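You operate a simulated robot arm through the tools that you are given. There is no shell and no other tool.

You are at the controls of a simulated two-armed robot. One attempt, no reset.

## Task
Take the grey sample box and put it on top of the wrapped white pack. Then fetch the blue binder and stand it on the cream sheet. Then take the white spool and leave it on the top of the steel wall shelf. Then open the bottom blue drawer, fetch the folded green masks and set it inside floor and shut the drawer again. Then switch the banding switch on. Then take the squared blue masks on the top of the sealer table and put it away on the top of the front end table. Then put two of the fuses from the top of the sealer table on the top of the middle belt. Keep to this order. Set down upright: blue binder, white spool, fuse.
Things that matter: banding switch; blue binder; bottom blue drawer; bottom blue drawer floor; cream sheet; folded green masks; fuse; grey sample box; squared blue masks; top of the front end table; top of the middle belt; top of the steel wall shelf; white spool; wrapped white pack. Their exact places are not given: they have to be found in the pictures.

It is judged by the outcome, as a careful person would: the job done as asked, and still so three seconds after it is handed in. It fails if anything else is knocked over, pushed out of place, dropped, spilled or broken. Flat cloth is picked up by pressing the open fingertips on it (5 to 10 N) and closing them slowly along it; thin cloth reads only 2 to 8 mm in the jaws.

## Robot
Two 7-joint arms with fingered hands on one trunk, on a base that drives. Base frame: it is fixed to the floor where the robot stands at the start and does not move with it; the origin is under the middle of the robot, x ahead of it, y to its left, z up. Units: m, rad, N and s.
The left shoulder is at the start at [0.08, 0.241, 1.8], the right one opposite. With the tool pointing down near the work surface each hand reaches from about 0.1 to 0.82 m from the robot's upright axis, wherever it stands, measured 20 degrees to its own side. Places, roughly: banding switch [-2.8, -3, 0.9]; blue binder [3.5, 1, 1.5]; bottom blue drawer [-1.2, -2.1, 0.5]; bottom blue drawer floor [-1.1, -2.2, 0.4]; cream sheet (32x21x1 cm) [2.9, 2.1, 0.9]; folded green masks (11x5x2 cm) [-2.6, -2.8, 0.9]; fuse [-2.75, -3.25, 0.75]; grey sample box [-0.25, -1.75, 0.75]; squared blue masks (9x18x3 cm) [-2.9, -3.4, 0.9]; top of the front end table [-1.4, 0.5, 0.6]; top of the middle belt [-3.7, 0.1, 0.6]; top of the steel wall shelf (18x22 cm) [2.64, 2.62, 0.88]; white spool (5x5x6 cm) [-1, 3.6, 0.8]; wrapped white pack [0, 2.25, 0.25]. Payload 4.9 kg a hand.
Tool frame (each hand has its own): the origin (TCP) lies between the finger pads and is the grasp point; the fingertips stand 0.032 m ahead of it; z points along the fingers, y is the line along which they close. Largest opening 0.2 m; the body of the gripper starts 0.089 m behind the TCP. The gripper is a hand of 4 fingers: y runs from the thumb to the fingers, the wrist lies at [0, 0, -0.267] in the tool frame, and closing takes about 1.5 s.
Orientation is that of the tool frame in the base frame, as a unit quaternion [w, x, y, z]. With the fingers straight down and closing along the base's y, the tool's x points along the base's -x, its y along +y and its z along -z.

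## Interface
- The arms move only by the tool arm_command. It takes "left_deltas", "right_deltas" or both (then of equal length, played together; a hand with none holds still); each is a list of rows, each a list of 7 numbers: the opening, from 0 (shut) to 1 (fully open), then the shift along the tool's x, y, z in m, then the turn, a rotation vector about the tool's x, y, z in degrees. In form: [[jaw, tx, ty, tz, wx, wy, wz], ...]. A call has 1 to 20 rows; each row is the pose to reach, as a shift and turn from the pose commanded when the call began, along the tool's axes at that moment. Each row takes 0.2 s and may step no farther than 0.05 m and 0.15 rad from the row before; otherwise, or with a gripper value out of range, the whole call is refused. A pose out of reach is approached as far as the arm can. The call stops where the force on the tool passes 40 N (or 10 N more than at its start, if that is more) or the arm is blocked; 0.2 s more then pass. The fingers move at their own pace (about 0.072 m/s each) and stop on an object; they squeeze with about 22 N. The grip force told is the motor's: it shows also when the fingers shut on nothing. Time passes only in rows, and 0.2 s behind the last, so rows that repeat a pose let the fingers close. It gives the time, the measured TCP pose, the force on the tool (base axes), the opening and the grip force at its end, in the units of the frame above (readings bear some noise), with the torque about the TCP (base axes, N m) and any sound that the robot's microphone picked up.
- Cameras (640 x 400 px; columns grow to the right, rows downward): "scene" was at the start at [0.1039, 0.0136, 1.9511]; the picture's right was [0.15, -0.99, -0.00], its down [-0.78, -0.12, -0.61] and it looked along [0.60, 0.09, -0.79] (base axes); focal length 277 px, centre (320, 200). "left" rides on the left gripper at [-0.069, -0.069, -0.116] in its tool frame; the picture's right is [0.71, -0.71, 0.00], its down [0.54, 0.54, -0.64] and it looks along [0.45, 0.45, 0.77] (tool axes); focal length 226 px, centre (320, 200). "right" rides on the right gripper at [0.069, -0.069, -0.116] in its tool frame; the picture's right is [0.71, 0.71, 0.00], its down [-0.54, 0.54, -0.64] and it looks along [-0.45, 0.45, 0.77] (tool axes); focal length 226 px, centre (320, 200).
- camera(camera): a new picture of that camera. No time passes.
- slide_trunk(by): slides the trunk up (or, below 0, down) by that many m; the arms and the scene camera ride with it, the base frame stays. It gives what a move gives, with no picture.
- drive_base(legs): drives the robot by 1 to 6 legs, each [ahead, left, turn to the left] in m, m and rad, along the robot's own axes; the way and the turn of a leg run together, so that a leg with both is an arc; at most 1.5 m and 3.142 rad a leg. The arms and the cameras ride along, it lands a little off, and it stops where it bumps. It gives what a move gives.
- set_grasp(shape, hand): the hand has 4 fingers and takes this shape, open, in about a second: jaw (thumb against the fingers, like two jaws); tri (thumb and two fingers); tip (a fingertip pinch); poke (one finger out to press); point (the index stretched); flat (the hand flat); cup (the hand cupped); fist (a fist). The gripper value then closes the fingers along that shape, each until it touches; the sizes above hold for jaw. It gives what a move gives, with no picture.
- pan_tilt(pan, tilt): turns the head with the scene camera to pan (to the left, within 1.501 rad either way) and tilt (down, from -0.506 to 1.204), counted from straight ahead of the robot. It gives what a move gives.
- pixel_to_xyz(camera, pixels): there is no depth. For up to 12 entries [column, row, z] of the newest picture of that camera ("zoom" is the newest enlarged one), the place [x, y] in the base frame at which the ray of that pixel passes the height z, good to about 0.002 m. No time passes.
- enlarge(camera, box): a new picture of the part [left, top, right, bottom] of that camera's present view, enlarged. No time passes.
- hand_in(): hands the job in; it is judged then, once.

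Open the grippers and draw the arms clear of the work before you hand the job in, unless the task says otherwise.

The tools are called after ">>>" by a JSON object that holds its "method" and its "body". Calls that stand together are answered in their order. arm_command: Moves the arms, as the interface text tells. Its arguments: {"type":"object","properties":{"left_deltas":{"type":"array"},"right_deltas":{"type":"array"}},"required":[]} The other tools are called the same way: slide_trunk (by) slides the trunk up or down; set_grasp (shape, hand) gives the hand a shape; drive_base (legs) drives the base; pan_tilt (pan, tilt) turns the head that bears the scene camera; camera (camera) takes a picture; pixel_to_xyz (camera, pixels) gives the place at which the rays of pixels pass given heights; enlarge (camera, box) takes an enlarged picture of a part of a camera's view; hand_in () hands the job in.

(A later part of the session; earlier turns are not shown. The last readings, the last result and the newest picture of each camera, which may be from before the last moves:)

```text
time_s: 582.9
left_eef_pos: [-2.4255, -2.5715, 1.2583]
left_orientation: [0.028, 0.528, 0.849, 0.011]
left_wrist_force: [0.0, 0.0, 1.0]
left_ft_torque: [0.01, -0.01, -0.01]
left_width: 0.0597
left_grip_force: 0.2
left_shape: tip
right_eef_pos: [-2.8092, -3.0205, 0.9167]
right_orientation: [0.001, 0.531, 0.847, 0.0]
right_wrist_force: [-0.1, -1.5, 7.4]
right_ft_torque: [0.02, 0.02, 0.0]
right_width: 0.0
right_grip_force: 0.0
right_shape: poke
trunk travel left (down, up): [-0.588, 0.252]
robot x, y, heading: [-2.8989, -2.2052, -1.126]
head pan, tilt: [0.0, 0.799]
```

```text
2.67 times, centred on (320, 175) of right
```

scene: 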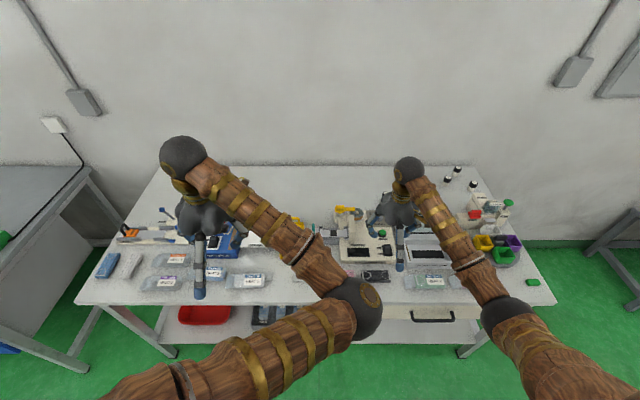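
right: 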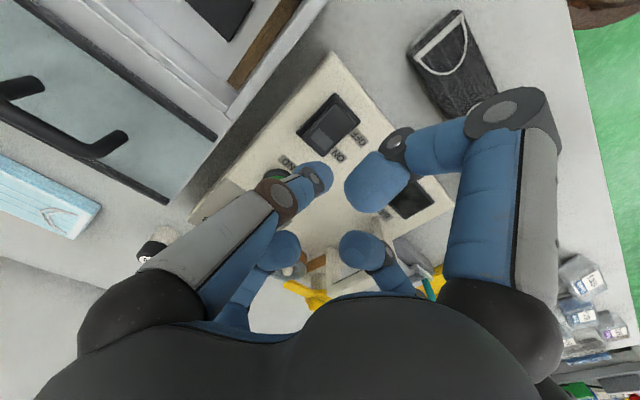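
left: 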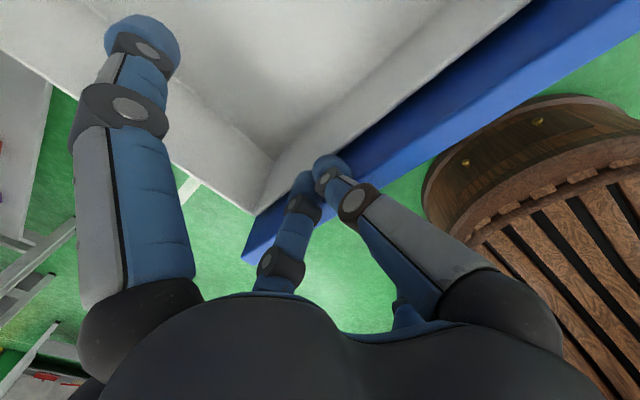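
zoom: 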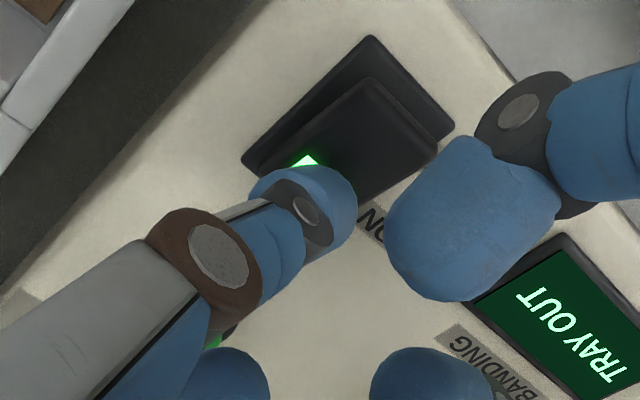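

The mark lit green and the display shows "TRAY OUT": the banding switch is on. I lift off and verify.

>>> {"method": "arm_command", "body": {"right_deltas": [[0, 0, 0, -0.02, 0, 0, 0], [0, 0, 0, -0.06, 0, 0, 0], [0, 0, 0, -0.1, 0, 0, 0], [0, 0, 0, -0.14, 0, 0, 0], [0, 0.03, 0, -0.16, 0, 0, 0], [0, 0.07, 0, -0.18, 0, 0, 0]]}}

>>> {"method": "camera", "body": {"camera": "scene"}}

>>> {"method": "enlarge", "body": {"camera": "scene", "box": [320, 170, 480, 270]}}

```text
time_s: 584.3
left_eef_pos: [-2.4262, -2.5685, 1.2595]
left_orientation: [0.029, 0.528, 0.849, 0.012]
left_wrist_force: [-0.1, 0.3, -0.1]
left_ft_torque: [0.0, 0.0, 0.02]
left_width: 0.0595
left_grip_force: 0.1
left_shape: tip
right_eef_pos: [-2.8418, -2.9544, 1.0965]
right_orientation: [0.002, 0.532, 0.847, 0.001]
right_wrist_force: [0.7, -0.4, 0.5]
right_ft_torque: [-0.02, 0.03, -0.02]
right_width: 0.0
right_grip_force: 0.0
right_shape: poke
trunk travel left (down, up): [-0.588, 0.252]
robot x, y, heading: [-2.8973, -2.2024, -1.119]
head pan, tilt: [0.0, 0.799]
```

```text
taken
```

scene: 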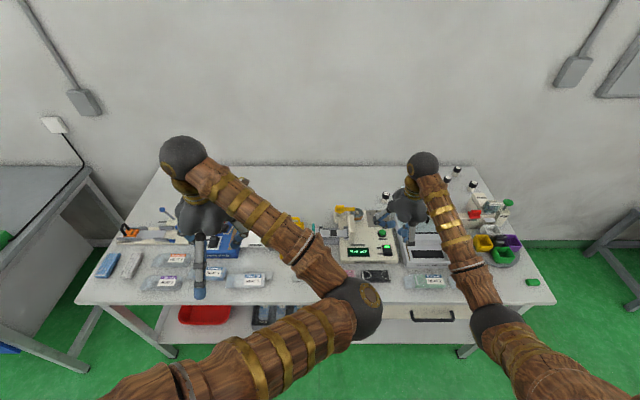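

```text
4.00 times, centred on (400, 220) of scene
```

zoom: 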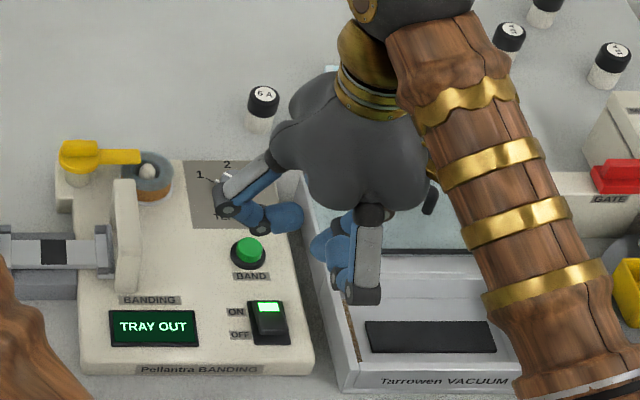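

Step 5 done (lit and stays on). Next the squared blue masks at the back of this table. I pull the right hand back for a clear look.

>>> {"method": "arm_command", "body": {"right_deltas": [[0, 0.045, 0, 0, 0, 0, 0], [0, 0.09, 0, 0, 0, 0, 0], [0, 0.135, -0.01, 0, 0, 0, 0], [0, 0.17, -0.02, 0, 0, 0, 0]]}}

>>> {"method": "pan_tilt", "body": {"pan": -0.15, "tilt": 0.75}}

>>> {"method": "camera", "body": {"camera": "scene"}}

>>> {"method": "enlarge", "body": {"camera": "scene", "box": [310, 140, 470, 240]}}

```text
time_s: 585.3
left_eef_pos: [-2.4251, -2.5696, 1.2589]
left_orientation: [0.029, 0.528, 0.849, 0.011]
left_wrist_force: [-0.2, -0.7, 0.2]
left_ft_torque: [-0.04, -0.02, -0.01]
left_width: 0.0598
left_grip_force: 0.1
left_shape: tip
right_eef_pos: [-2.9337, -2.8091, 1.0928]
right_orientation: [0.002, 0.531, 0.847, 0.001]
right_wrist_force: [-0.8, 0.2, 0.3]
right_ft_torque: [0.01, 0.01, -0.03]
right_width: 0.0001
right_grip_force: 0.0
right_shape: poke
trunk travel left (down, up): [-0.588, 0.252]
robot x, y, heading: [-2.8983, -2.2037, -1.121]
head pan, tilt: [0.0, 0.799]
```

```text
time_s: 586.0
left_eef_pos: [-2.4243, -2.5701, 1.2584]
left_orientation: [0.028, 0.529, 0.848, 0.012]
left_wrist_force: [0.4, 0.4, -0.1]
left_ft_torque: [-0.03, -0.03, 0.0]
left_width: 0.0598
left_grip_force: 0.0
left_shape: tip
right_eef_pos: [-2.934, -2.8099, 1.0934]
right_orientation: [0.001, 0.531, 0.847, 0.0]
right_wrist_force: [0.8, 1.0, -0.1]
right_ft_torque: [-0.02, 0.0, 0.0]
right_width: 0.0
right_grip_force: 0.0
right_shape: poke
trunk travel left (down, up): [-0.588, 0.252]
robot x, y, heading: [-2.8948, -2.2047, -1.124]
head pan, tilt: [-0.15, 0.75]
```

```text
taken
```

scene: 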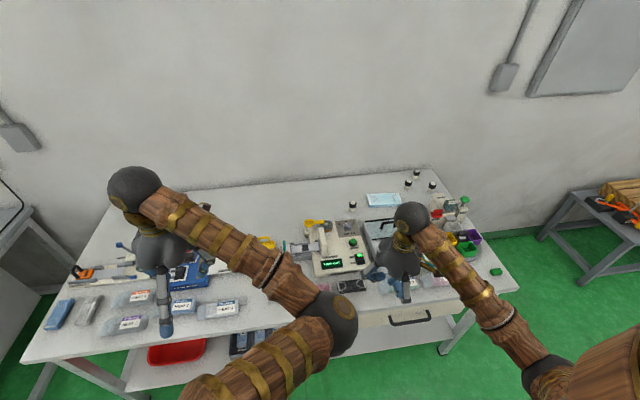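

```text
4.00 times, centred on (390, 190) of scene
```

zoom: 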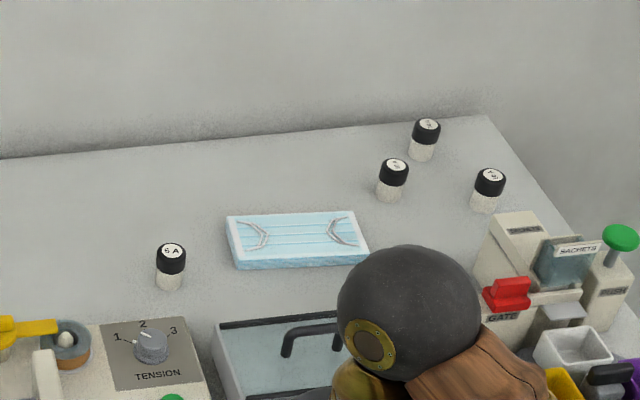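

The blue stack is at zoom (297,238) with four fuses around: (171,265), (392,178), (425,138), (488,190). I compute their places.

>>> {"method": "pixel_to_xyz", "body": {"camera": "zoom", "pixels": [[227, 216, 0.87], [355, 211, 0.87], [368, 246, 0.87], [235, 258, 0.87], [171, 285, 0.84], [389, 198, 0.84], [421, 157, 0.84], [484, 208, 0.84], [300, 340, 0.95], [171, 250, 0.9], [392, 165, 0.9], [560, 205, 0.84]]}}

```text
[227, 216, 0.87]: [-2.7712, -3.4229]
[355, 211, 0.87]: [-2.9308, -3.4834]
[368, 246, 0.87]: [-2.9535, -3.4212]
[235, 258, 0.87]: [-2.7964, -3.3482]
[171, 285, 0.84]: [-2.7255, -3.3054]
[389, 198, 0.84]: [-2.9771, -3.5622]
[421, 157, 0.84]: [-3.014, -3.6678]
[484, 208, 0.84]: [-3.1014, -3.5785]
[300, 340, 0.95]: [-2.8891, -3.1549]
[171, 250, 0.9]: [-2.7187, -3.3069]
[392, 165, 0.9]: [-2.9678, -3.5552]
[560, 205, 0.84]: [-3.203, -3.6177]
```

I check the sealer table's own drawer handle (410,318) and front edge, since I must stand very close to reach the back.

>>> {"method": "pixel_to_xyz", "body": {"camera": "scene", "pixels": [[392, 322, 0.72], [428, 314, 0.72], [360, 320, 0.82], [470, 312, 0.82], [519, 288, 0.84], [440, 350, 0.0], [376, 222, 0.93], [400, 222, 0.95]]}}

>>> {"method": "enlarge", "body": {"camera": "scene", "box": [340, 180, 540, 360]}}

```text
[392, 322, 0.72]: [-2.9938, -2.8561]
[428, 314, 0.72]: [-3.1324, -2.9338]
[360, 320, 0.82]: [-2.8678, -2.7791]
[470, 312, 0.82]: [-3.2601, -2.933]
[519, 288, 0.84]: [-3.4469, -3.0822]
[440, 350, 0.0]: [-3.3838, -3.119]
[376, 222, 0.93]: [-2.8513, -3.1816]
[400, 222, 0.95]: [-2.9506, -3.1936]
```

```text
2.22 times, centred on (440, 270) of scene
```

zoom: 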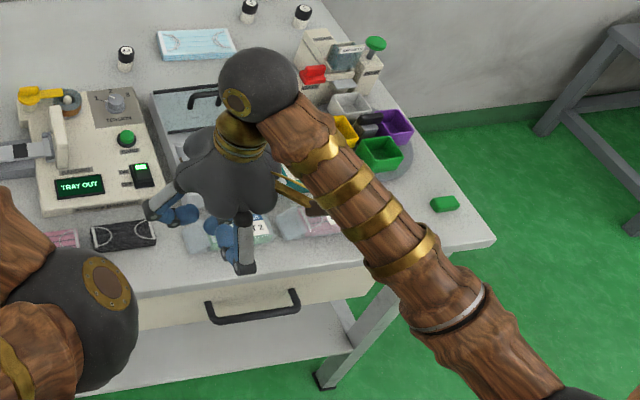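

Standing at the table's right end would be far better (9 cm side faces me, shorter reach). I check the free space there: the next table's legs at zoom (628,232) and (537,130).

>>> {"method": "pixel_to_xyz", "body": {"camera": "zoom", "pixels": [[628, 232, 0.0], [537, 132, 0.0], [618, 62, 0.75], [575, 22, 0.75], [322, 385, 0.0], [490, 240, 0.84]]}}

>>> {"method": "pan_tilt", "body": {"pan": -0.7, "tilt": 0.7}}

>>> {"method": "camera", "body": {"camera": "scene"}}

```text
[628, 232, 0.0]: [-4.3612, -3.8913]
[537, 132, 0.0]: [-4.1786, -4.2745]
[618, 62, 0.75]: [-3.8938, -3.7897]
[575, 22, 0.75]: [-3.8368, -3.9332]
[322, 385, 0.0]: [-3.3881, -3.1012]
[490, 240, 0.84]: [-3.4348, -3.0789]
```

```text
time_s: 587.0
left_eef_pos: [-2.4248, -2.571, 1.2583]
left_orientation: [0.028, 0.528, 0.848, 0.013]
left_wrist_force: [-0.6, -1.3, 0.2]
left_ft_torque: [0.0, -0.03, -0.01]
left_width: 0.0599
left_grip_force: 0.1
left_shape: tip
right_eef_pos: [-2.9338, -2.8109, 1.092]
right_orientation: [0.001, 0.531, 0.847, 0.001]
right_wrist_force: [-0.6, 0.0, 0.7]
right_ft_torque: [0.0, 0.01, -0.01]
right_width: 0.0001
right_grip_force: 0.0
right_shape: poke
trunk travel left (down, up): [-0.588, 0.252]
robot x, y, heading: [-2.8998, -2.2064, -1.123]
head pan, tilt: [-0.7, 0.7]
```

```text
taken
```

scene: 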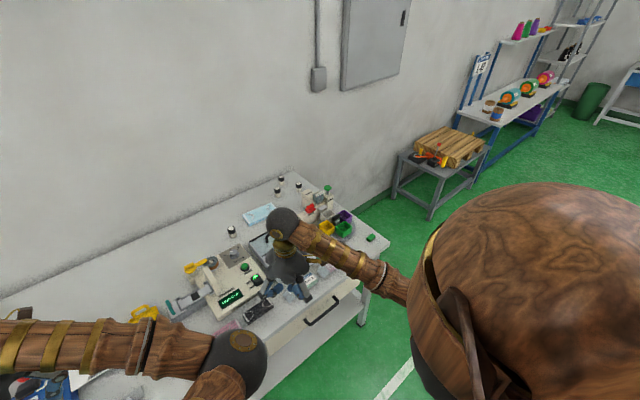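

There's a 1.17 m gap at the table's right end, enough to stand. I locate the gate machine and knobs that the forearm must pass over.

>>> {"method": "enlarge", "body": {"camera": "scene", "box": [210, 150, 410, 300]}}

>>> {"method": "pixel_to_xyz", "body": {"camera": "zoom", "pixels": [[320, 200, 0.9]]}}

```text
2.67 times, centred on (310, 225) of scene
```

zoom: 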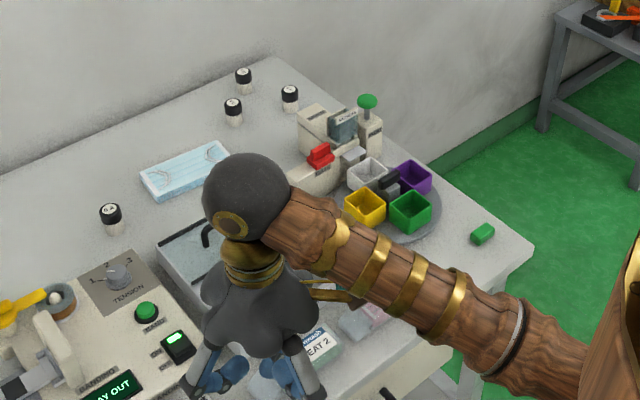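

```text
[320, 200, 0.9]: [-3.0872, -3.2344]
```

>>> {"method": "pixel_to_xyz", "body": {"camera": "zoom", "pixels": [[367, 102, 1.05], [370, 158, 0.86], [300, 105, 0.98], [345, 135, 0.98], [320, 150, 0.95], [300, 195, 0.85], [410, 178, 0.9], [235, 122, 0.84], [290, 112, 0.84], [245, 92, 0.84], [113, 233, 0.84], [275, 60, 0.84]]}}

```text
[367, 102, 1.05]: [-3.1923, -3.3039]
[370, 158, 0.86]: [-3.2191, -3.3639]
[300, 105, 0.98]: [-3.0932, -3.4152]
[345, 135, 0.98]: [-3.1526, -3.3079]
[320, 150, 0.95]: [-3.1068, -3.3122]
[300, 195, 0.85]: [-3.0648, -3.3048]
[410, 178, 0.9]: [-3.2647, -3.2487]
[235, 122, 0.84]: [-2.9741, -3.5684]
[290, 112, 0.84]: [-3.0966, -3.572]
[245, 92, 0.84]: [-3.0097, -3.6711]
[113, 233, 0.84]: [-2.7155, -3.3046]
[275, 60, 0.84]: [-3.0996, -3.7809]
```

Plan: stand at the table's right end facing along it. I raise the right hand, drive right past the table corner, turn left 1.57 rad, then look before moving in.

>>> {"method": "arm_command", "body": {"right_deltas": [[0, 0, 0, -0.04, 0, 0, 0], [0, 0, 0, -0.08, 0, 0, 0], [0, 0, 0, -0.11, 0, 0, 0]]}}

>>> {"method": "drive_base", "body": {"legs": [[-0.05, -1.3, 0], [0, 0, 1.574]]}}

>>> {"method": "pan_tilt", "body": {"pan": -0.5, "tilt": 0.7}}

>>> {"method": "camera", "body": {"camera": "scene"}}

```text
time_s: 587.8
left_eef_pos: [-2.4249, -2.5706, 1.2586]
left_orientation: [0.029, 0.528, 0.848, 0.012]
left_wrist_force: [-0.2, -0.4, -0.5]
left_ft_torque: [0.02, 0.03, 0.01]
left_width: 0.0595
left_grip_force: 0.0
left_shape: tip
right_eef_pos: [-2.9356, -2.8118, 1.2043]
right_orientation: [0.001, 0.531, 0.848, 0.001]
right_wrist_force: [-0.4, 0.7, 0.2]
right_ft_torque: [0.02, -0.01, -0.03]
right_width: 0.0
right_grip_force: 0.1
right_shape: poke
trunk travel left (down, up): [-0.588, 0.252]
robot x, y, heading: [-2.8961, -2.2094, -1.115]
head pan, tilt: [-0.7, 0.7]
```

```text
time_s: 598.1
left_eef_pos: [-3.711, -2.2532, 1.258]
left_orientation: [0.012, -0.218, 0.975, 0.028]
left_wrist_force: [-0.3, -0.7, 0.1]
left_ft_torque: [-0.01, 0.01, 0.0]
left_width: 0.0598
left_grip_force: 0.1
left_shape: tip
right_eef_pos: [-3.4804, -2.7673, 1.2044]
right_orientation: [0.001, -0.215, 0.977, 0.001]
right_wrist_force: [1.0, 0.1, -1.3]
right_ft_torque: [0.02, -0.01, -0.01]
right_width: 0.0
right_grip_force: 0.1
right_shape: poke
trunk travel left (down, up): [-0.588, 0.252]
robot x, y, heading: [-4.0878, -2.7179, 0.429]
head pan, tilt: [-0.7, 0.7]
```

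```text
time_s: 598.8
left_eef_pos: [-3.7096, -2.2526, 1.2574]
left_orientation: [0.012, -0.217, 0.976, 0.028]
left_wrist_force: [0.3, -0.4, -1.1]
left_ft_torque: [-0.02, 0.04, -0.01]
left_width: 0.0597
left_grip_force: 0.1
left_shape: tip
right_eef_pos: [-3.4793, -2.7666, 1.2031]
right_orientation: [0.001, -0.215, 0.977, 0.001]
right_wrist_force: [-0.6, 0.0, -0.4]
right_ft_torque: [-0.01, 0.03, 0.02]
right_width: 0.0
right_grip_force: 0.0
right_shape: poke
trunk travel left (down, up): [-0.588, 0.252]
robot x, y, heading: [-4.0858, -2.7157, 0.44]
head pan, tilt: [-0.499, 0.7]
```

```text
taken
```

scene: 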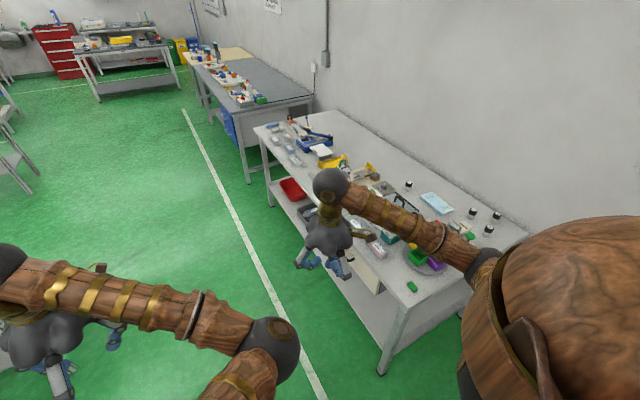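

I move right 0.82 m alongside the table's end.

>>> {"method": "drive_base", "body": {"legs": [[0, -0.5, 0.01], [0.03, -0.32, 0]]}}

>>> {"method": "set_grasp", "body": {"shape": "tip", "hand": "right"}}

>>> {"method": "pan_tilt", "body": {"pan": -0.3, "tilt": 0.85}}

>>> {"method": "camera", "body": {"camera": "scene"}}

>>> {"method": "camera", "body": {"camera": "right"}}

```text
time_s: 603.4
left_eef_pos: [-3.3537, -2.9535, 1.2591]
left_orientation: [0.013, -0.223, 0.974, 0.027]
left_wrist_force: [-0.4, 1.0, -0.4]
left_ft_torque: [-0.03, 0.0, -0.01]
left_width: 0.0597
left_grip_force: 0.2
left_shape: tip
right_eef_pos: [-3.1214, -3.4615, 1.202]
right_orientation: [-0.002, -0.222, 0.975, 0.005]
right_wrist_force: [0.3, 0.7, 0.5]
right_ft_torque: [0.0, 0.0, 0.03]
right_width: 0.0001
right_grip_force: 0.0
right_shape: poke
trunk travel left (down, up): [-0.588, 0.252]
robot x, y, heading: [-3.7237, -3.4232, 0.446]
head pan, tilt: [-0.499, 0.7]
stopped in leg 2: the robot was blocked; the commanded pose is now the measured one
```

```text
time_s: 604.2
left_eef_pos: [-3.3532, -2.9524, 1.2592]
left_orientation: [0.013, -0.221, 0.975, 0.028]
left_wrist_force: [0.7, 0.4, 0.0]
left_ft_torque: [-0.01, 0.0, 0.0]
left_width: 0.0598
left_grip_force: 0.0
left_shape: tip
right_eef_pos: [-3.1217, -3.4597, 1.2017]
right_orientation: [-0.002, -0.222, 0.975, 0.003]
right_wrist_force: [0.3, 0.1, -0.7]
right_ft_torque: [0.01, 0.03, 0.0]
right_width: 0.2
right_grip_force: 0.1
right_shape: tip
trunk travel left (down, up): [-0.588, 0.252]
robot x, y, heading: [-3.72, -3.4242, 0.444]
head pan, tilt: [-0.499, 0.7]
```

```text
time_s: 605.0
left_eef_pos: [-3.353, -2.954, 1.2591]
left_orientation: [0.012, -0.221, 0.975, 0.026]
left_wrist_force: [0.1, -0.2, 0.1]
left_ft_torque: [0.04, 0.03, 0.03]
left_width: 0.0597
left_grip_force: 0.1
left_shape: tip
right_eef_pos: [-3.1211, -3.4602, 1.2018]
right_orientation: [-0.003, -0.222, 0.975, 0.004]
right_wrist_force: [0.8, 0.3, 0.0]
right_ft_torque: [0.02, -0.02, 0.01]
right_width: 0.1998
right_grip_force: 0.1
right_shape: tip
trunk travel left (down, up): [-0.588, 0.252]
robot x, y, heading: [-3.7219, -3.4242, 0.443]
head pan, tilt: [-0.3, 0.85]
```

```text
taken
```

scene: 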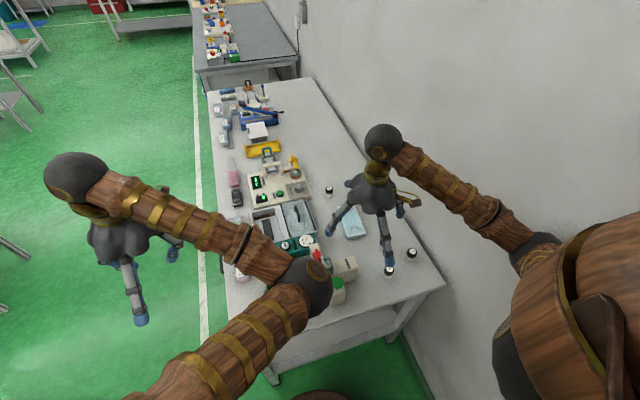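

```text
taken
```

right: 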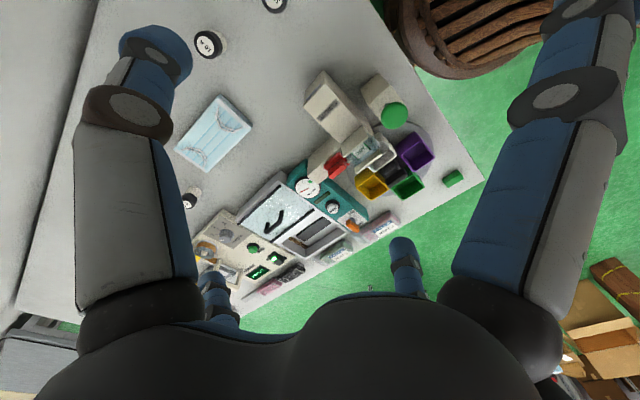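

Blocked at the wall side (my right elbow), but the masks are in reach. I ease 4 cm off the wall, 9 cm forward, and lower the trunk 0.15 m.

>>> {"method": "drive_base", "body": {"legs": [[0.08, 0.04, 0]]}}

>>> {"method": "slide_trunk", "body": {"by": -0.12}}

>>> {"method": "camera", "body": {"camera": "scene"}}

>>> {"method": "enlarge", "body": {"camera": "scene", "box": [280, 160, 460, 310]}}

```text
time_s: 606.1
left_eef_pos: [-3.3023, -2.8927, 1.2621]
left_orientation: [0.014, -0.22, 0.975, 0.03]
left_wrist_force: [-1.2, -0.9, -0.2]
left_ft_torque: [0.06, -0.04, 0.0]
left_width: 0.0597
left_grip_force: 0.1
left_shape: tip
right_eef_pos: [-3.0698, -3.3991, 1.2028]
right_orientation: [-0.001, -0.22, 0.975, 0.007]
right_wrist_force: [0.0, -0.8, 0.3]
right_ft_torque: [0.06, -0.05, -0.01]
right_width: 0.1998
right_grip_force: 0.1
right_shape: tip
trunk travel left (down, up): [-0.588, 0.252]
robot x, y, heading: [-3.6688, -3.3565, 0.441]
head pan, tilt: [-0.3, 0.85]
```

```text
time_s: 607.6
left_eef_pos: [-3.2974, -2.887, 1.1391]
left_orientation: [0.012, -0.22, 0.975, 0.028]
left_wrist_force: [-0.8, 0.4, 0.3]
left_ft_torque: [0.02, 0.01, -0.02]
left_width: 0.0599
left_grip_force: 0.1
left_shape: tip
right_eef_pos: [-3.066, -3.3934, 1.0812]
right_orientation: [-0.003, -0.221, 0.975, 0.005]
right_wrist_force: [0.2, 0.2, 0.0]
right_ft_torque: [0.0, -0.01, -0.01]
right_width: 0.1999
right_grip_force: 0.1
right_shape: tip
trunk travel left (down, up): [-0.468, 0.372]
robot x, y, heading: [-3.6714, -3.3518, 0.439]
head pan, tilt: [-0.3, 0.85]
```

```text
taken
```

scene: 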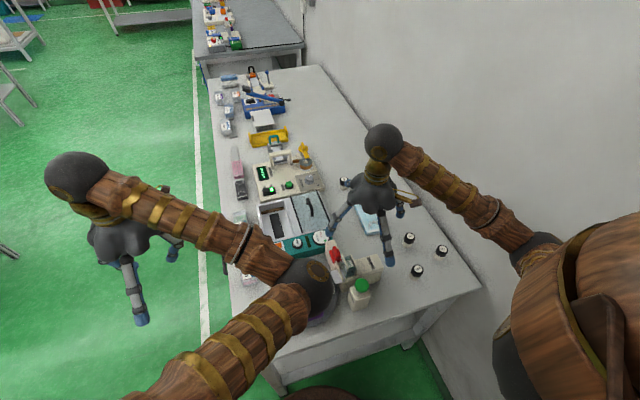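

```text
2.67 times, centred on (370, 235) of scene
```

zoom: 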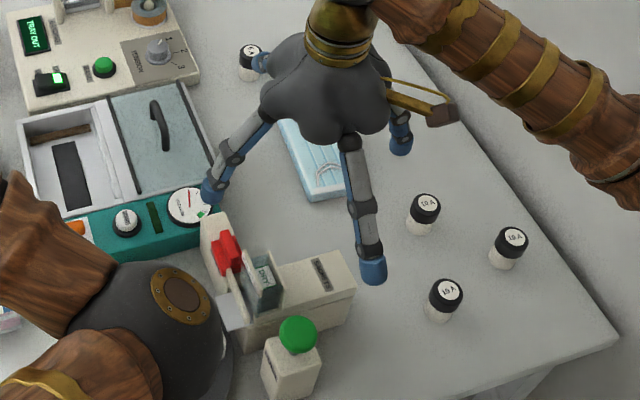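

I move the hand over the blue stack (forward 0.17, right 0.11) at z≈1.08 and check with the right camera.

>>> {"method": "arm_command", "body": {"right_deltas": [[0.65, -0.04, -0.025, 0, 0, 0, 0], [0.65, -0.08, -0.05, 0, 0, 0, 0], [0.65, -0.12, -0.075, 0, 0, 0, 0], [0.65, -0.155, -0.1, 0, 0, 0, 0], [0.65, -0.174, -0.11, 0, 0, 0, 0], [0.65, -0.174, -0.11, 0, 0, 0, 0]]}}

>>> {"method": "camera", "body": {"camera": "right"}}

>>> {"method": "camera", "body": {"camera": "scene"}}

```text
time_s: 609.0
left_eef_pos: [-3.2991, -2.8878, 1.1398]
left_orientation: [0.013, -0.22, 0.975, 0.028]
left_wrist_force: [0.8, -0.5, -0.9]
left_ft_torque: [0.05, -0.02, -0.01]
left_width: 0.0597
left_grip_force: 0.1
left_shape: tip
right_eef_pos: [-2.8639, -3.4176, 1.081]
right_orientation: [-0.002, -0.221, 0.975, 0.005]
right_wrist_force: [0.1, 0.3, 0.5]
right_ft_torque: [0.02, -0.02, -0.02]
right_width: 0.1304
right_grip_force: 0.1
right_shape: tip
trunk travel left (down, up): [-0.468, 0.372]
robot x, y, heading: [-3.6699, -3.3521, 0.442]
head pan, tilt: [-0.3, 0.85]
```

```text
taken
```

right: 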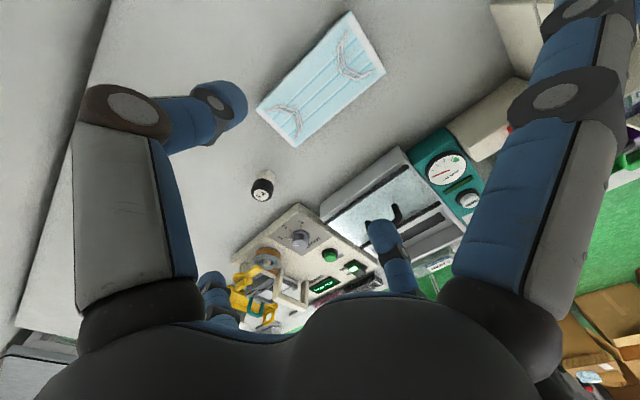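

```text
taken
```

scene: 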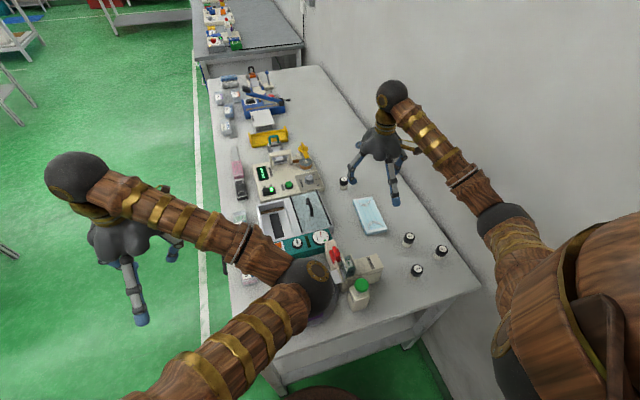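

Clear view of the stack in the right camera: corners (347,12), (385,72), (298,146), (257,106). I compute them at z≈0.87.

>>> {"method": "enlarge", "body": {"camera": "right", "box": [220, 0, 420, 160]}}

>>> {"method": "pixel_to_xyz", "body": {"camera": "right", "pixels": [[347, 12, 0.87], [385, 70, 0.87], [298, 142, 0.87], [257, 104, 0.87], [262, 190, 0.84], [320, 80, 0.87]]}}

```text
2.50 times, centred on (320, 80) of right
```

zoom: 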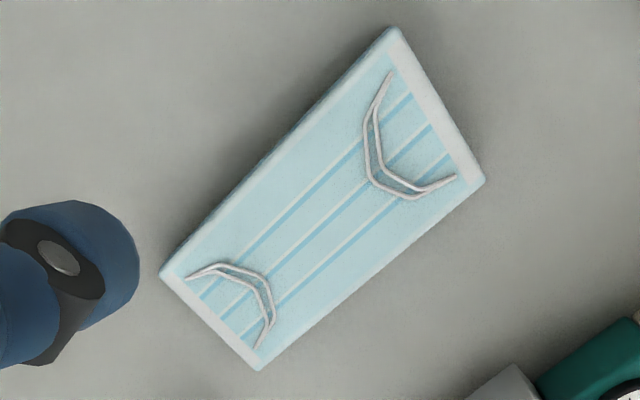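

```text
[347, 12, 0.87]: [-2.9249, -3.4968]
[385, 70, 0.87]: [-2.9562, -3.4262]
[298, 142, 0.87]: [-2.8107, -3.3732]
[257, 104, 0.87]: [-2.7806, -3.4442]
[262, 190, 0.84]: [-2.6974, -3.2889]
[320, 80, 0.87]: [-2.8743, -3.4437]
```

Stack centre ≈(-2.867,-3.4335), top ≈0.86, turned ~5.5° from the table. I align the tool (+5.5°), centre and descend to z≈0.93.

>>> {"method": "arm_command", "body": {"right_deltas": [[0.6, 0.0049, -0.0065, 0.01, 0, 0, 2.7], [0.6, 0.0097, -0.013, 0.05, 0, 0, 5.5], [0.6, 0.0097, -0.013, 0.09, 0, 0, 5.5], [0.6, 0.0097, -0.013, 0.13, 0, 0, 5.5], [0.6, 0.0097, -0.013, 0.15, 0, 0, 5.5], [0.6, 0.0097, -0.013, 0.15, 0, 0, 5.5]]}}

>>> {"method": "camera", "body": {"camera": "right"}}

>>> {"method": "enlarge", "body": {"camera": "scene", "box": [310, 120, 470, 280]}}

```text
time_s: 610.4
left_eef_pos: [-3.2978, -2.8875, 1.1396]
left_orientation: [0.013, -0.22, 0.975, 0.028]
left_wrist_force: [0.5, 0.0, 0.1]
left_ft_torque: [0.01, -0.01, 0.0]
left_width: 0.0596
left_grip_force: 0.1
left_shape: tip
right_eef_pos: [-2.8658, -3.4351, 0.9303]
right_orientation: [-0.002, -0.173, 0.985, 0.005]
right_wrist_force: [-0.4, -0.1, -0.5]
right_ft_torque: [0.0, 0.0, -0.04]
right_width: 0.1204
right_grip_force: 0.1
right_shape: tip
trunk travel left (down, up): [-0.468, 0.372]
robot x, y, heading: [-3.6699, -3.3543, 0.436]
head pan, tilt: [-0.3, 0.85]
```

```text
taken
```

right: 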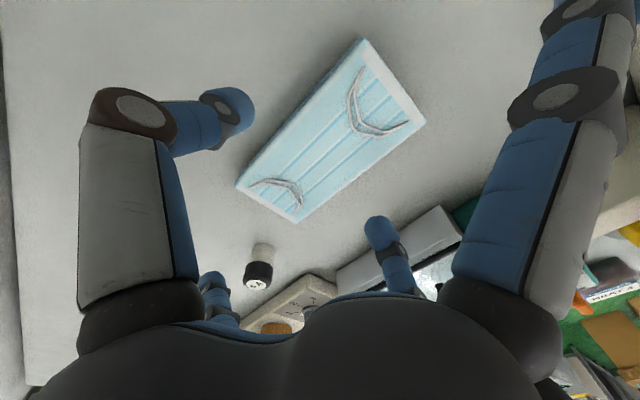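

```text
2.50 times, centred on (390, 200) of scene
```

zoom: 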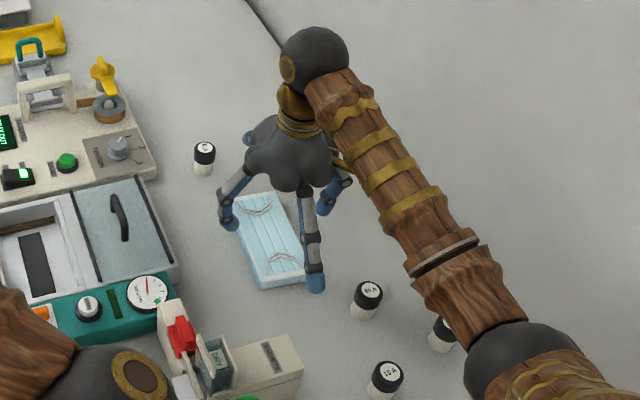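

>>> {"method": "pixel_to_xyz", "body": {"camera": "right", "pixels": [[365, 39, 0.86], [425, 122, 0.86], [297, 219, 0.86], [236, 184, 0.86]]}}

```text
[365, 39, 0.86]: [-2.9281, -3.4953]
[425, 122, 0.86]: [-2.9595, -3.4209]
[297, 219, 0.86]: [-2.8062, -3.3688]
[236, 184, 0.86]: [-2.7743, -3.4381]
```

Centred within 4 mm. I descend to z≈0.879 and close slowly across its 8–9 cm width.

>>> {"method": "arm_command", "body": {"right_deltas": [[0.6, 0, 0.0044, 0.02, 0, 0, 0], [0.6, 0, 0.0044, 0.04, 0, 0, 0], [0.6, 0, 0.0044, 0.051, 0, 0, 0], [0.55, 0, 0.0044, 0.051, 0, 0, 0], [0.5, 0, 0.0044, 0.051, 0, 0, 0], [0.45, 0, 0.0044, 0.051, 0, 0, 0], [0.4, 0, 0.0044, 0.051, 0, 0, 0], [0.35, 0, 0.0044, 0.051, 0, 0, 0], [0.35, 0, 0.0044, 0.051, 0, 0, 0]]}}

>>> {"method": "camera", "body": {"camera": "right"}}

```text
time_s: 612.4
left_eef_pos: [-3.298, -2.8862, 1.1402]
left_orientation: [0.012, -0.22, 0.975, 0.029]
left_wrist_force: [-0.2, 0.5, 0.3]
left_ft_torque: [0.01, -0.02, -0.05]
left_width: 0.0599
left_grip_force: 0.0
left_shape: tip
right_eef_pos: [-2.8686, -3.4299, 0.8796]
right_orientation: [-0.002, -0.174, 0.985, 0.005]
right_wrist_force: [0.5, -0.1, -0.6]
right_ft_torque: [-0.01, -0.02, 0.03]
right_width: 0.0781
right_grip_force: 22.1
right_shape: tip
trunk travel left (down, up): [-0.468, 0.372]
robot x, y, heading: [-3.6711, -3.3568, 0.442]
head pan, tilt: [-0.3, 0.85]
```

```text
taken
```

right: 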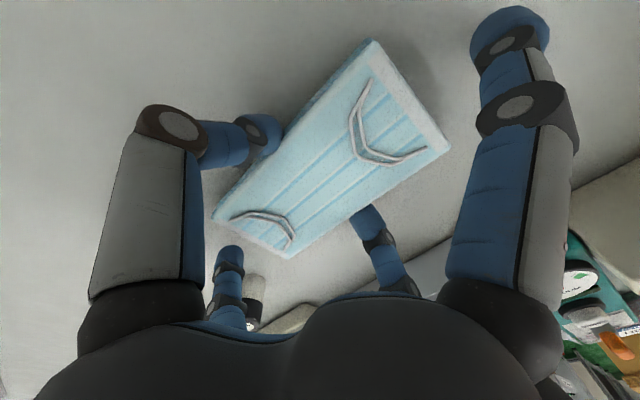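

Gripped (78 mm, 22 N). I lift straight up 15 cm.

>>> {"method": "arm_command", "body": {"right_deltas": [[0.35, 0, 0, -0.01, 0, 0, 0], [0.35, 0, 0, -0.03, 0, 0, 0], [0.35, 0, 0, -0.07, 0, 0, 0], [0.35, 0, 0, -0.11, 0, 0, 0], [0.35, 0, 0, -0.15, 0, 0, 0], [0.35, 0, 0, -0.19, 0, 0, 0], [0.35, 0, 0, -0.22, 0, 0, 0]]}}

>>> {"method": "camera", "body": {"camera": "right"}}

>>> {"method": "camera", "body": {"camera": "scene"}}

```text
time_s: 614.0
left_eef_pos: [-3.2977, -2.887, 1.1389]
left_orientation: [0.012, -0.221, 0.975, 0.028]
left_wrist_force: [-0.2, 0.3, -1.0]
left_ft_torque: [-0.01, -0.01, -0.02]
left_width: 0.0597
left_grip_force: 0.0
left_shape: tip
right_eef_pos: [-2.8677, -3.4295, 1.0966]
right_orientation: [-0.003, -0.174, 0.985, 0.005]
right_wrist_force: [-0.2, 0.3, -0.5]
right_ft_torque: [0.02, 0.0, -0.01]
right_width: 0.0779
right_grip_force: 21.5
right_shape: tip
trunk travel left (down, up): [-0.468, 0.372]
robot x, y, heading: [-3.6695, -3.3573, 0.443]
head pan, tilt: [-0.3, 0.85]
```

```text
taken
```

right: 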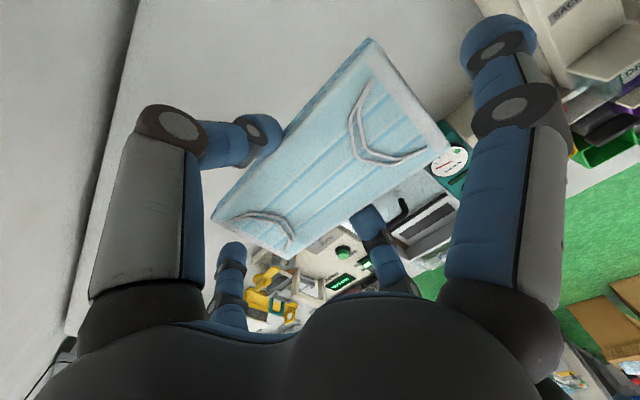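

```text
taken
```

scene: 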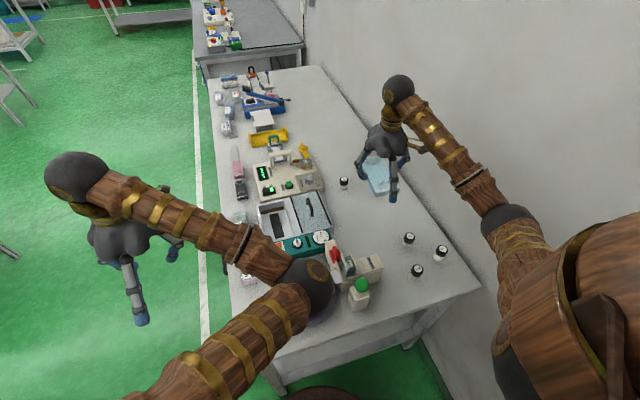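

The blue stack is held. I draw it in, move away from the wall and drive along the aisle toward the front end table.

>>> {"method": "arm_command", "body": {"right_deltas": [[0.35, 0.045, 0.01, -0.01, 0, 0, 0], [0.35, 0.09, 0.02, -0.02, 0, 0, 0], [0.35, 0.135, 0.03, -0.03, 0, 0, 0], [0.35, 0.17, 0.05, -0.03, 0, 0, 0]]}}

>>> {"method": "drive_base", "body": {"legs": [[-0.05, 0.5, 0], [0, 0.45, 0], [1.25, 0, 0], [1.25, 0, 0], [1.15, 0, 0]]}}

>>> {"method": "camera", "body": {"camera": "right"}}

```text
time_s: 615.0
left_eef_pos: [-3.2999, -2.887, 1.1398]
left_orientation: [0.013, -0.22, 0.975, 0.027]
left_wrist_force: [-0.6, -0.1, 0.8]
left_ft_torque: [-0.01, -0.02, -0.01]
left_width: 0.0597
left_grip_force: 0.1
left_shape: tip
right_eef_pos: [-3.0451, -3.4403, 1.1312]
right_orientation: [-0.002, -0.173, 0.985, 0.004]
right_wrist_force: [0.0, 0.4, -1.6]
right_ft_torque: [0.01, -0.02, -0.03]
right_width: 0.0781
right_grip_force: 21.8
right_shape: tip
trunk travel left (down, up): [-0.468, 0.372]
robot x, y, heading: [-3.6685, -3.3501, 0.444]
head pan, tilt: [-0.3, 0.85]
```

```text
time_s: 637.4
left_eef_pos: [-0.4796, -0.51, 1.1394]
left_orientation: [0.012, -0.221, 0.975, 0.028]
left_wrist_force: [-0.2, -0.5, -0.7]
left_ft_torque: [0.0, 0.03, 0.0]
left_width: 0.0599
left_grip_force: 0.1
left_shape: tip
right_eef_pos: [-0.2229, -1.0629, 1.1315]
right_orientation: [-0.003, -0.174, 0.985, 0.004]
right_wrist_force: [0.9, 0.7, 0.4]
right_ft_torque: [0.0, 0.03, -0.01]
right_width: 0.0782
right_grip_force: 21.9
right_shape: tip
trunk travel left (down, up): [-0.468, 0.372]
robot x, y, heading: [-0.8517, -0.9768, 0.441]
head pan, tilt: [-0.3, 0.85]
```

```text
taken
```

right: 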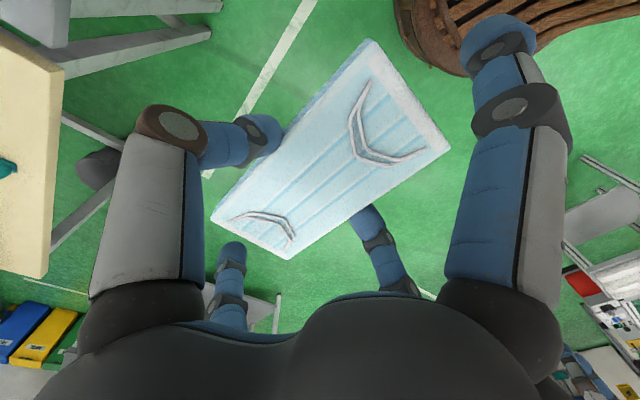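

Now I turn left to face the front end table and approach for a look.

>>> {"method": "drive_base", "body": {"legs": [[0, 0, 1.575], [0.45, 0, 0]]}}

>>> {"method": "pan_tilt", "body": {"pan": 0.0, "tilt": 0.75}}

>>> {"method": "camera", "body": {"camera": "scene"}}

>>> {"method": "enlarge", "body": {"camera": "scene", "box": [200, 80, 440, 260]}}

```text
time_s: 643.9
left_eef_pos: [-1.514, -0.2117, 1.1401]
left_orientation: [0.01, 0.848, -0.53, -0.029]
left_wrist_force: [-0.2, 0.3, 0.5]
left_ft_torque: [0.0, 0.0, 0.02]
left_width: 0.0597
left_grip_force: 0.2
left_shape: tip
right_eef_pos: [-0.9636, 0.0495, 1.1322]
right_orientation: [0.005, 0.822, -0.569, -0.002]
right_wrist_force: [-0.3, 0.0, -0.2]
right_ft_torque: [0.0, -0.02, -0.02]
right_width: 0.078
right_grip_force: 22.3
right_shape: tip
trunk travel left (down, up): [-0.468, 0.372]
robot x, y, heading: [-1.045, -0.5776, 2.023]
head pan, tilt: [-0.3, 0.85]
```

```text
time_s: 644.7
left_eef_pos: [-1.5144, -0.2116, 1.1388]
left_orientation: [0.011, 0.848, -0.529, -0.029]
left_wrist_force: [0.3, -0.4, 0.3]
left_ft_torque: [-0.02, 0.01, -0.01]
left_width: 0.0599
left_grip_force: 0.1
left_shape: tip
right_eef_pos: [-0.9634, 0.0489, 1.1311]
right_orientation: [0.006, 0.822, -0.569, 0.0]
right_wrist_force: [0.1, 0.4, -0.3]
right_ft_torque: [0.02, 0.02, -0.01]
right_width: 0.0779
right_grip_force: 22.0
right_shape: tip
trunk travel left (down, up): [-0.468, 0.372]
robot x, y, heading: [-1.0406, -0.5758, 2.026]
head pan, tilt: [0.0, 0.75]
```

```text
taken
```

scene: 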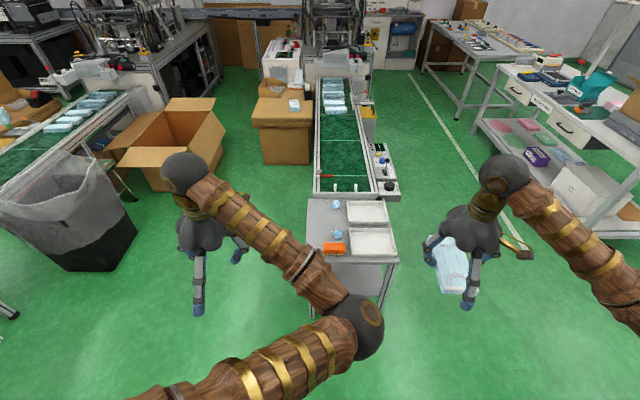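

```text
2.22 times, centred on (320, 170) of scene
```

zoom: 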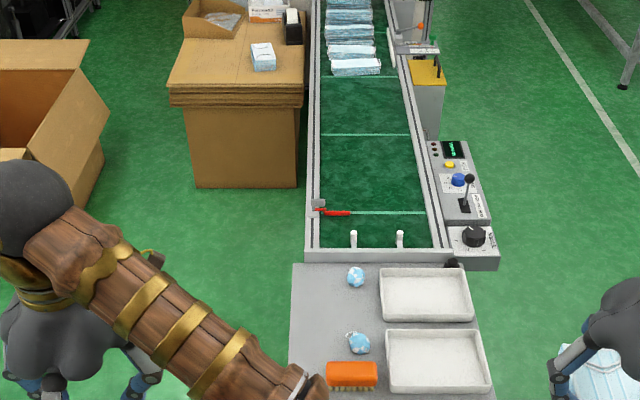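

The end table's free strip is on its left side (zoom cols 292–338), beside two blue balls and an orange brush. I compute the strip's geometry.

>>> {"method": "pixel_to_xyz", "body": {"camera": "zoom", "pixels": [[292, 264, 0.62], [290, 340, 0.62], [289, 395, 0.62], [348, 283, 0.62], [348, 350, 0.62], [328, 378, 0.62], [328, 363, 0.65], [380, 272, 0.64], [386, 330, 0.64], [356, 270, 0.65], [356, 333, 0.65]]}}

```text
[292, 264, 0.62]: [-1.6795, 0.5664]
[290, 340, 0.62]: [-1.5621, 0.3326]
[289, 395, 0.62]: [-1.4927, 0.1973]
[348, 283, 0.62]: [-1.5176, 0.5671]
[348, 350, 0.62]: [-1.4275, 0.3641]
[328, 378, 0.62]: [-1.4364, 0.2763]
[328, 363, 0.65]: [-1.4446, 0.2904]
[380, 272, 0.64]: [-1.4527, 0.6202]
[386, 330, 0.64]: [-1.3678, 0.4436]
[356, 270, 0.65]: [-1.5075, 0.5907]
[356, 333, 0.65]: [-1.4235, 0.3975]
```

Left strip: E −1.26 to −1.126, free between the balls. Target for the stack: E≈−1.205, N≈−1.06 → (-1.547,0.429). I check cartons near my left hand before moving.

>>> {"method": "pixel_to_xyz", "body": {"camera": "zoom", "pixels": [[195, 187, 0.0], [298, 188, 0.0], [105, 165, 0.0], [90, 190, 0.0], [110, 110, 0.45], [168, 95, 0.6]]}}

>>> {"method": "slide_trunk", "body": {"by": -0.2}}

```text
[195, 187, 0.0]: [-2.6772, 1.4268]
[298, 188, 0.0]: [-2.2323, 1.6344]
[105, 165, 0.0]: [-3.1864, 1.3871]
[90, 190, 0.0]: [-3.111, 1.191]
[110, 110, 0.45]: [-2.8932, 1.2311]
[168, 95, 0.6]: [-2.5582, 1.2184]
```

```text
time_s: 646.9
left_eef_pos: [-1.5142, -0.2118, 0.9386]
left_orientation: [0.01, 0.848, -0.529, -0.029]
left_wrist_force: [-0.2, -0.5, 0.1]
left_ft_torque: [0.01, 0.02, 0.01]
left_width: 0.0598
left_grip_force: 0.1
left_shape: tip
right_eef_pos: [-0.9626, 0.0486, 0.9322]
right_orientation: [0.006, 0.822, -0.569, -0.001]
right_wrist_force: [0.8, 0.2, -0.8]
right_ft_torque: [-0.02, 0.01, -0.01]
right_width: 0.0779
right_grip_force: 22.1
right_shape: tip
trunk travel left (down, up): [-0.268, 0.572]
robot x, y, heading: [-1.0421, -0.5771, 2.023]
head pan, tilt: [0.0, 0.75]
```

Cartons are far away. I drive ahead 0.47 and left 0.265.

>>> {"method": "drive_base", "body": {"legs": [[0, 0.265, 0], [0.47, 0, 0]]}}

>>> {"method": "pan_tilt", "body": {"pan": -0.3, "tilt": 0.95}}

>>> {"method": "camera", "body": {"camera": "scene"}}

>>> {"method": "camera", "body": {"camera": "right"}}

```text
time_s: 651.1
left_eef_pos: [-1.9657, 0.0843, 0.9392]
left_orientation: [0.011, 0.852, -0.523, -0.028]
left_wrist_force: [0.4, 0.3, -0.3]
left_ft_torque: [-0.05, 0.04, 0.0]
left_width: 0.0597
left_grip_force: 0.0
left_shape: tip
right_eef_pos: [-1.4191, 0.3521, 0.9308]
right_orientation: [0.005, 0.825, -0.564, -0.002]
right_wrist_force: [0.4, -0.1, -0.3]
right_ft_torque: [-0.01, -0.02, 0.01]
right_width: 0.0779
right_grip_force: 22.2
right_shape: tip
trunk travel left (down, up): [-0.268, 0.572]
robot x, y, heading: [-1.4929, -0.2749, 2.038]
head pan, tilt: [0.0, 0.75]
```

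```text
time_s: 651.9
left_eef_pos: [-1.9647, 0.0849, 0.94]
left_orientation: [0.012, 0.851, -0.524, -0.028]
left_wrist_force: [0.8, 0.6, 0.3]
left_ft_torque: [0.03, 0.01, 0.0]
left_width: 0.0598
left_grip_force: 0.0
left_shape: tip
right_eef_pos: [-1.4185, 0.3524, 0.9319]
right_orientation: [0.005, 0.825, -0.565, -0.002]
right_wrist_force: [-0.2, 0.7, -0.6]
right_ft_torque: [0.0, 0.01, -0.01]
right_width: 0.078
right_grip_force: 22.0
right_shape: tip
trunk travel left (down, up): [-0.268, 0.572]
robot x, y, heading: [-1.4873, -0.2792, 2.033]
head pan, tilt: [-0.3, 0.949]
```

```text
taken
```

scene: 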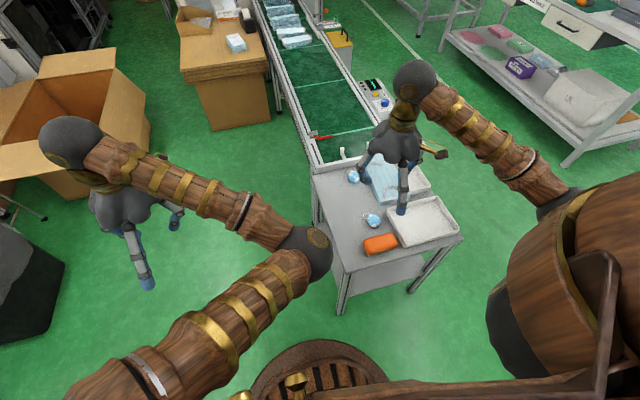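

```text
taken
```

right: 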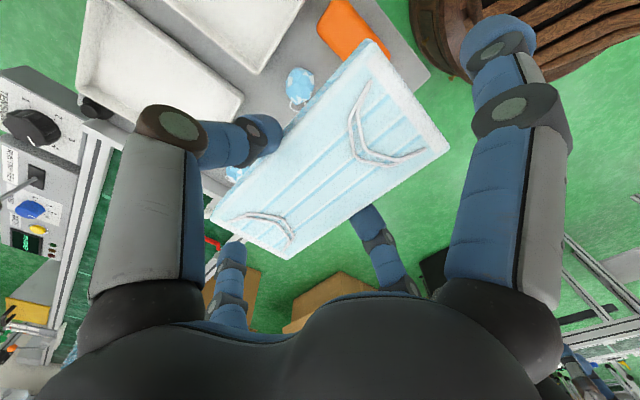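

The table is right ahead. I re-measure the left strip from this view.

>>> {"method": "enlarge", "body": {"camera": "scene", "box": [300, 140, 460, 280]}}

```text
2.86 times, centred on (380, 210) of scene
```

zoom: 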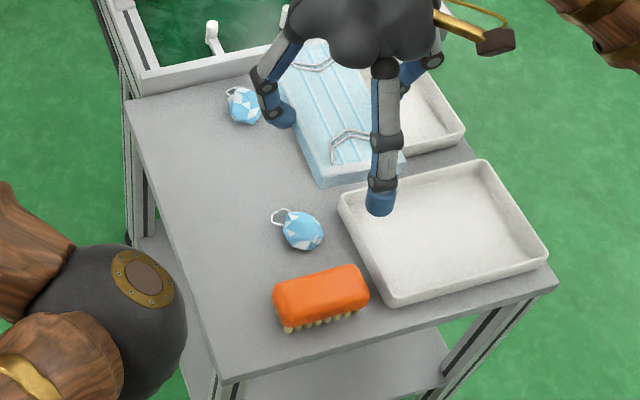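

>>> {"method": "pixel_to_xyz", "body": {"camera": "zoom", "pixels": [[126, 103, 0.62], [170, 235, 0.62], [221, 382, 0.62], [230, 118, 0.62], [283, 245, 0.62], [272, 215, 0.63], [278, 325, 0.62], [126, 103, 0.65], [221, 382, 0.65], [553, 288, 0.62]]}}

```text
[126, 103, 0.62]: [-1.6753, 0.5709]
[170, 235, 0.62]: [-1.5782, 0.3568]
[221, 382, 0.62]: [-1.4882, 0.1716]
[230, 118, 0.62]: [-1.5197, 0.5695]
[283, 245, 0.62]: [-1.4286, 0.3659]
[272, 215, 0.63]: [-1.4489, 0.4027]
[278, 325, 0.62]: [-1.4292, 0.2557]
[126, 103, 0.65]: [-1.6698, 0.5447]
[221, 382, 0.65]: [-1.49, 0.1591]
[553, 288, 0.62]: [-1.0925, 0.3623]
```

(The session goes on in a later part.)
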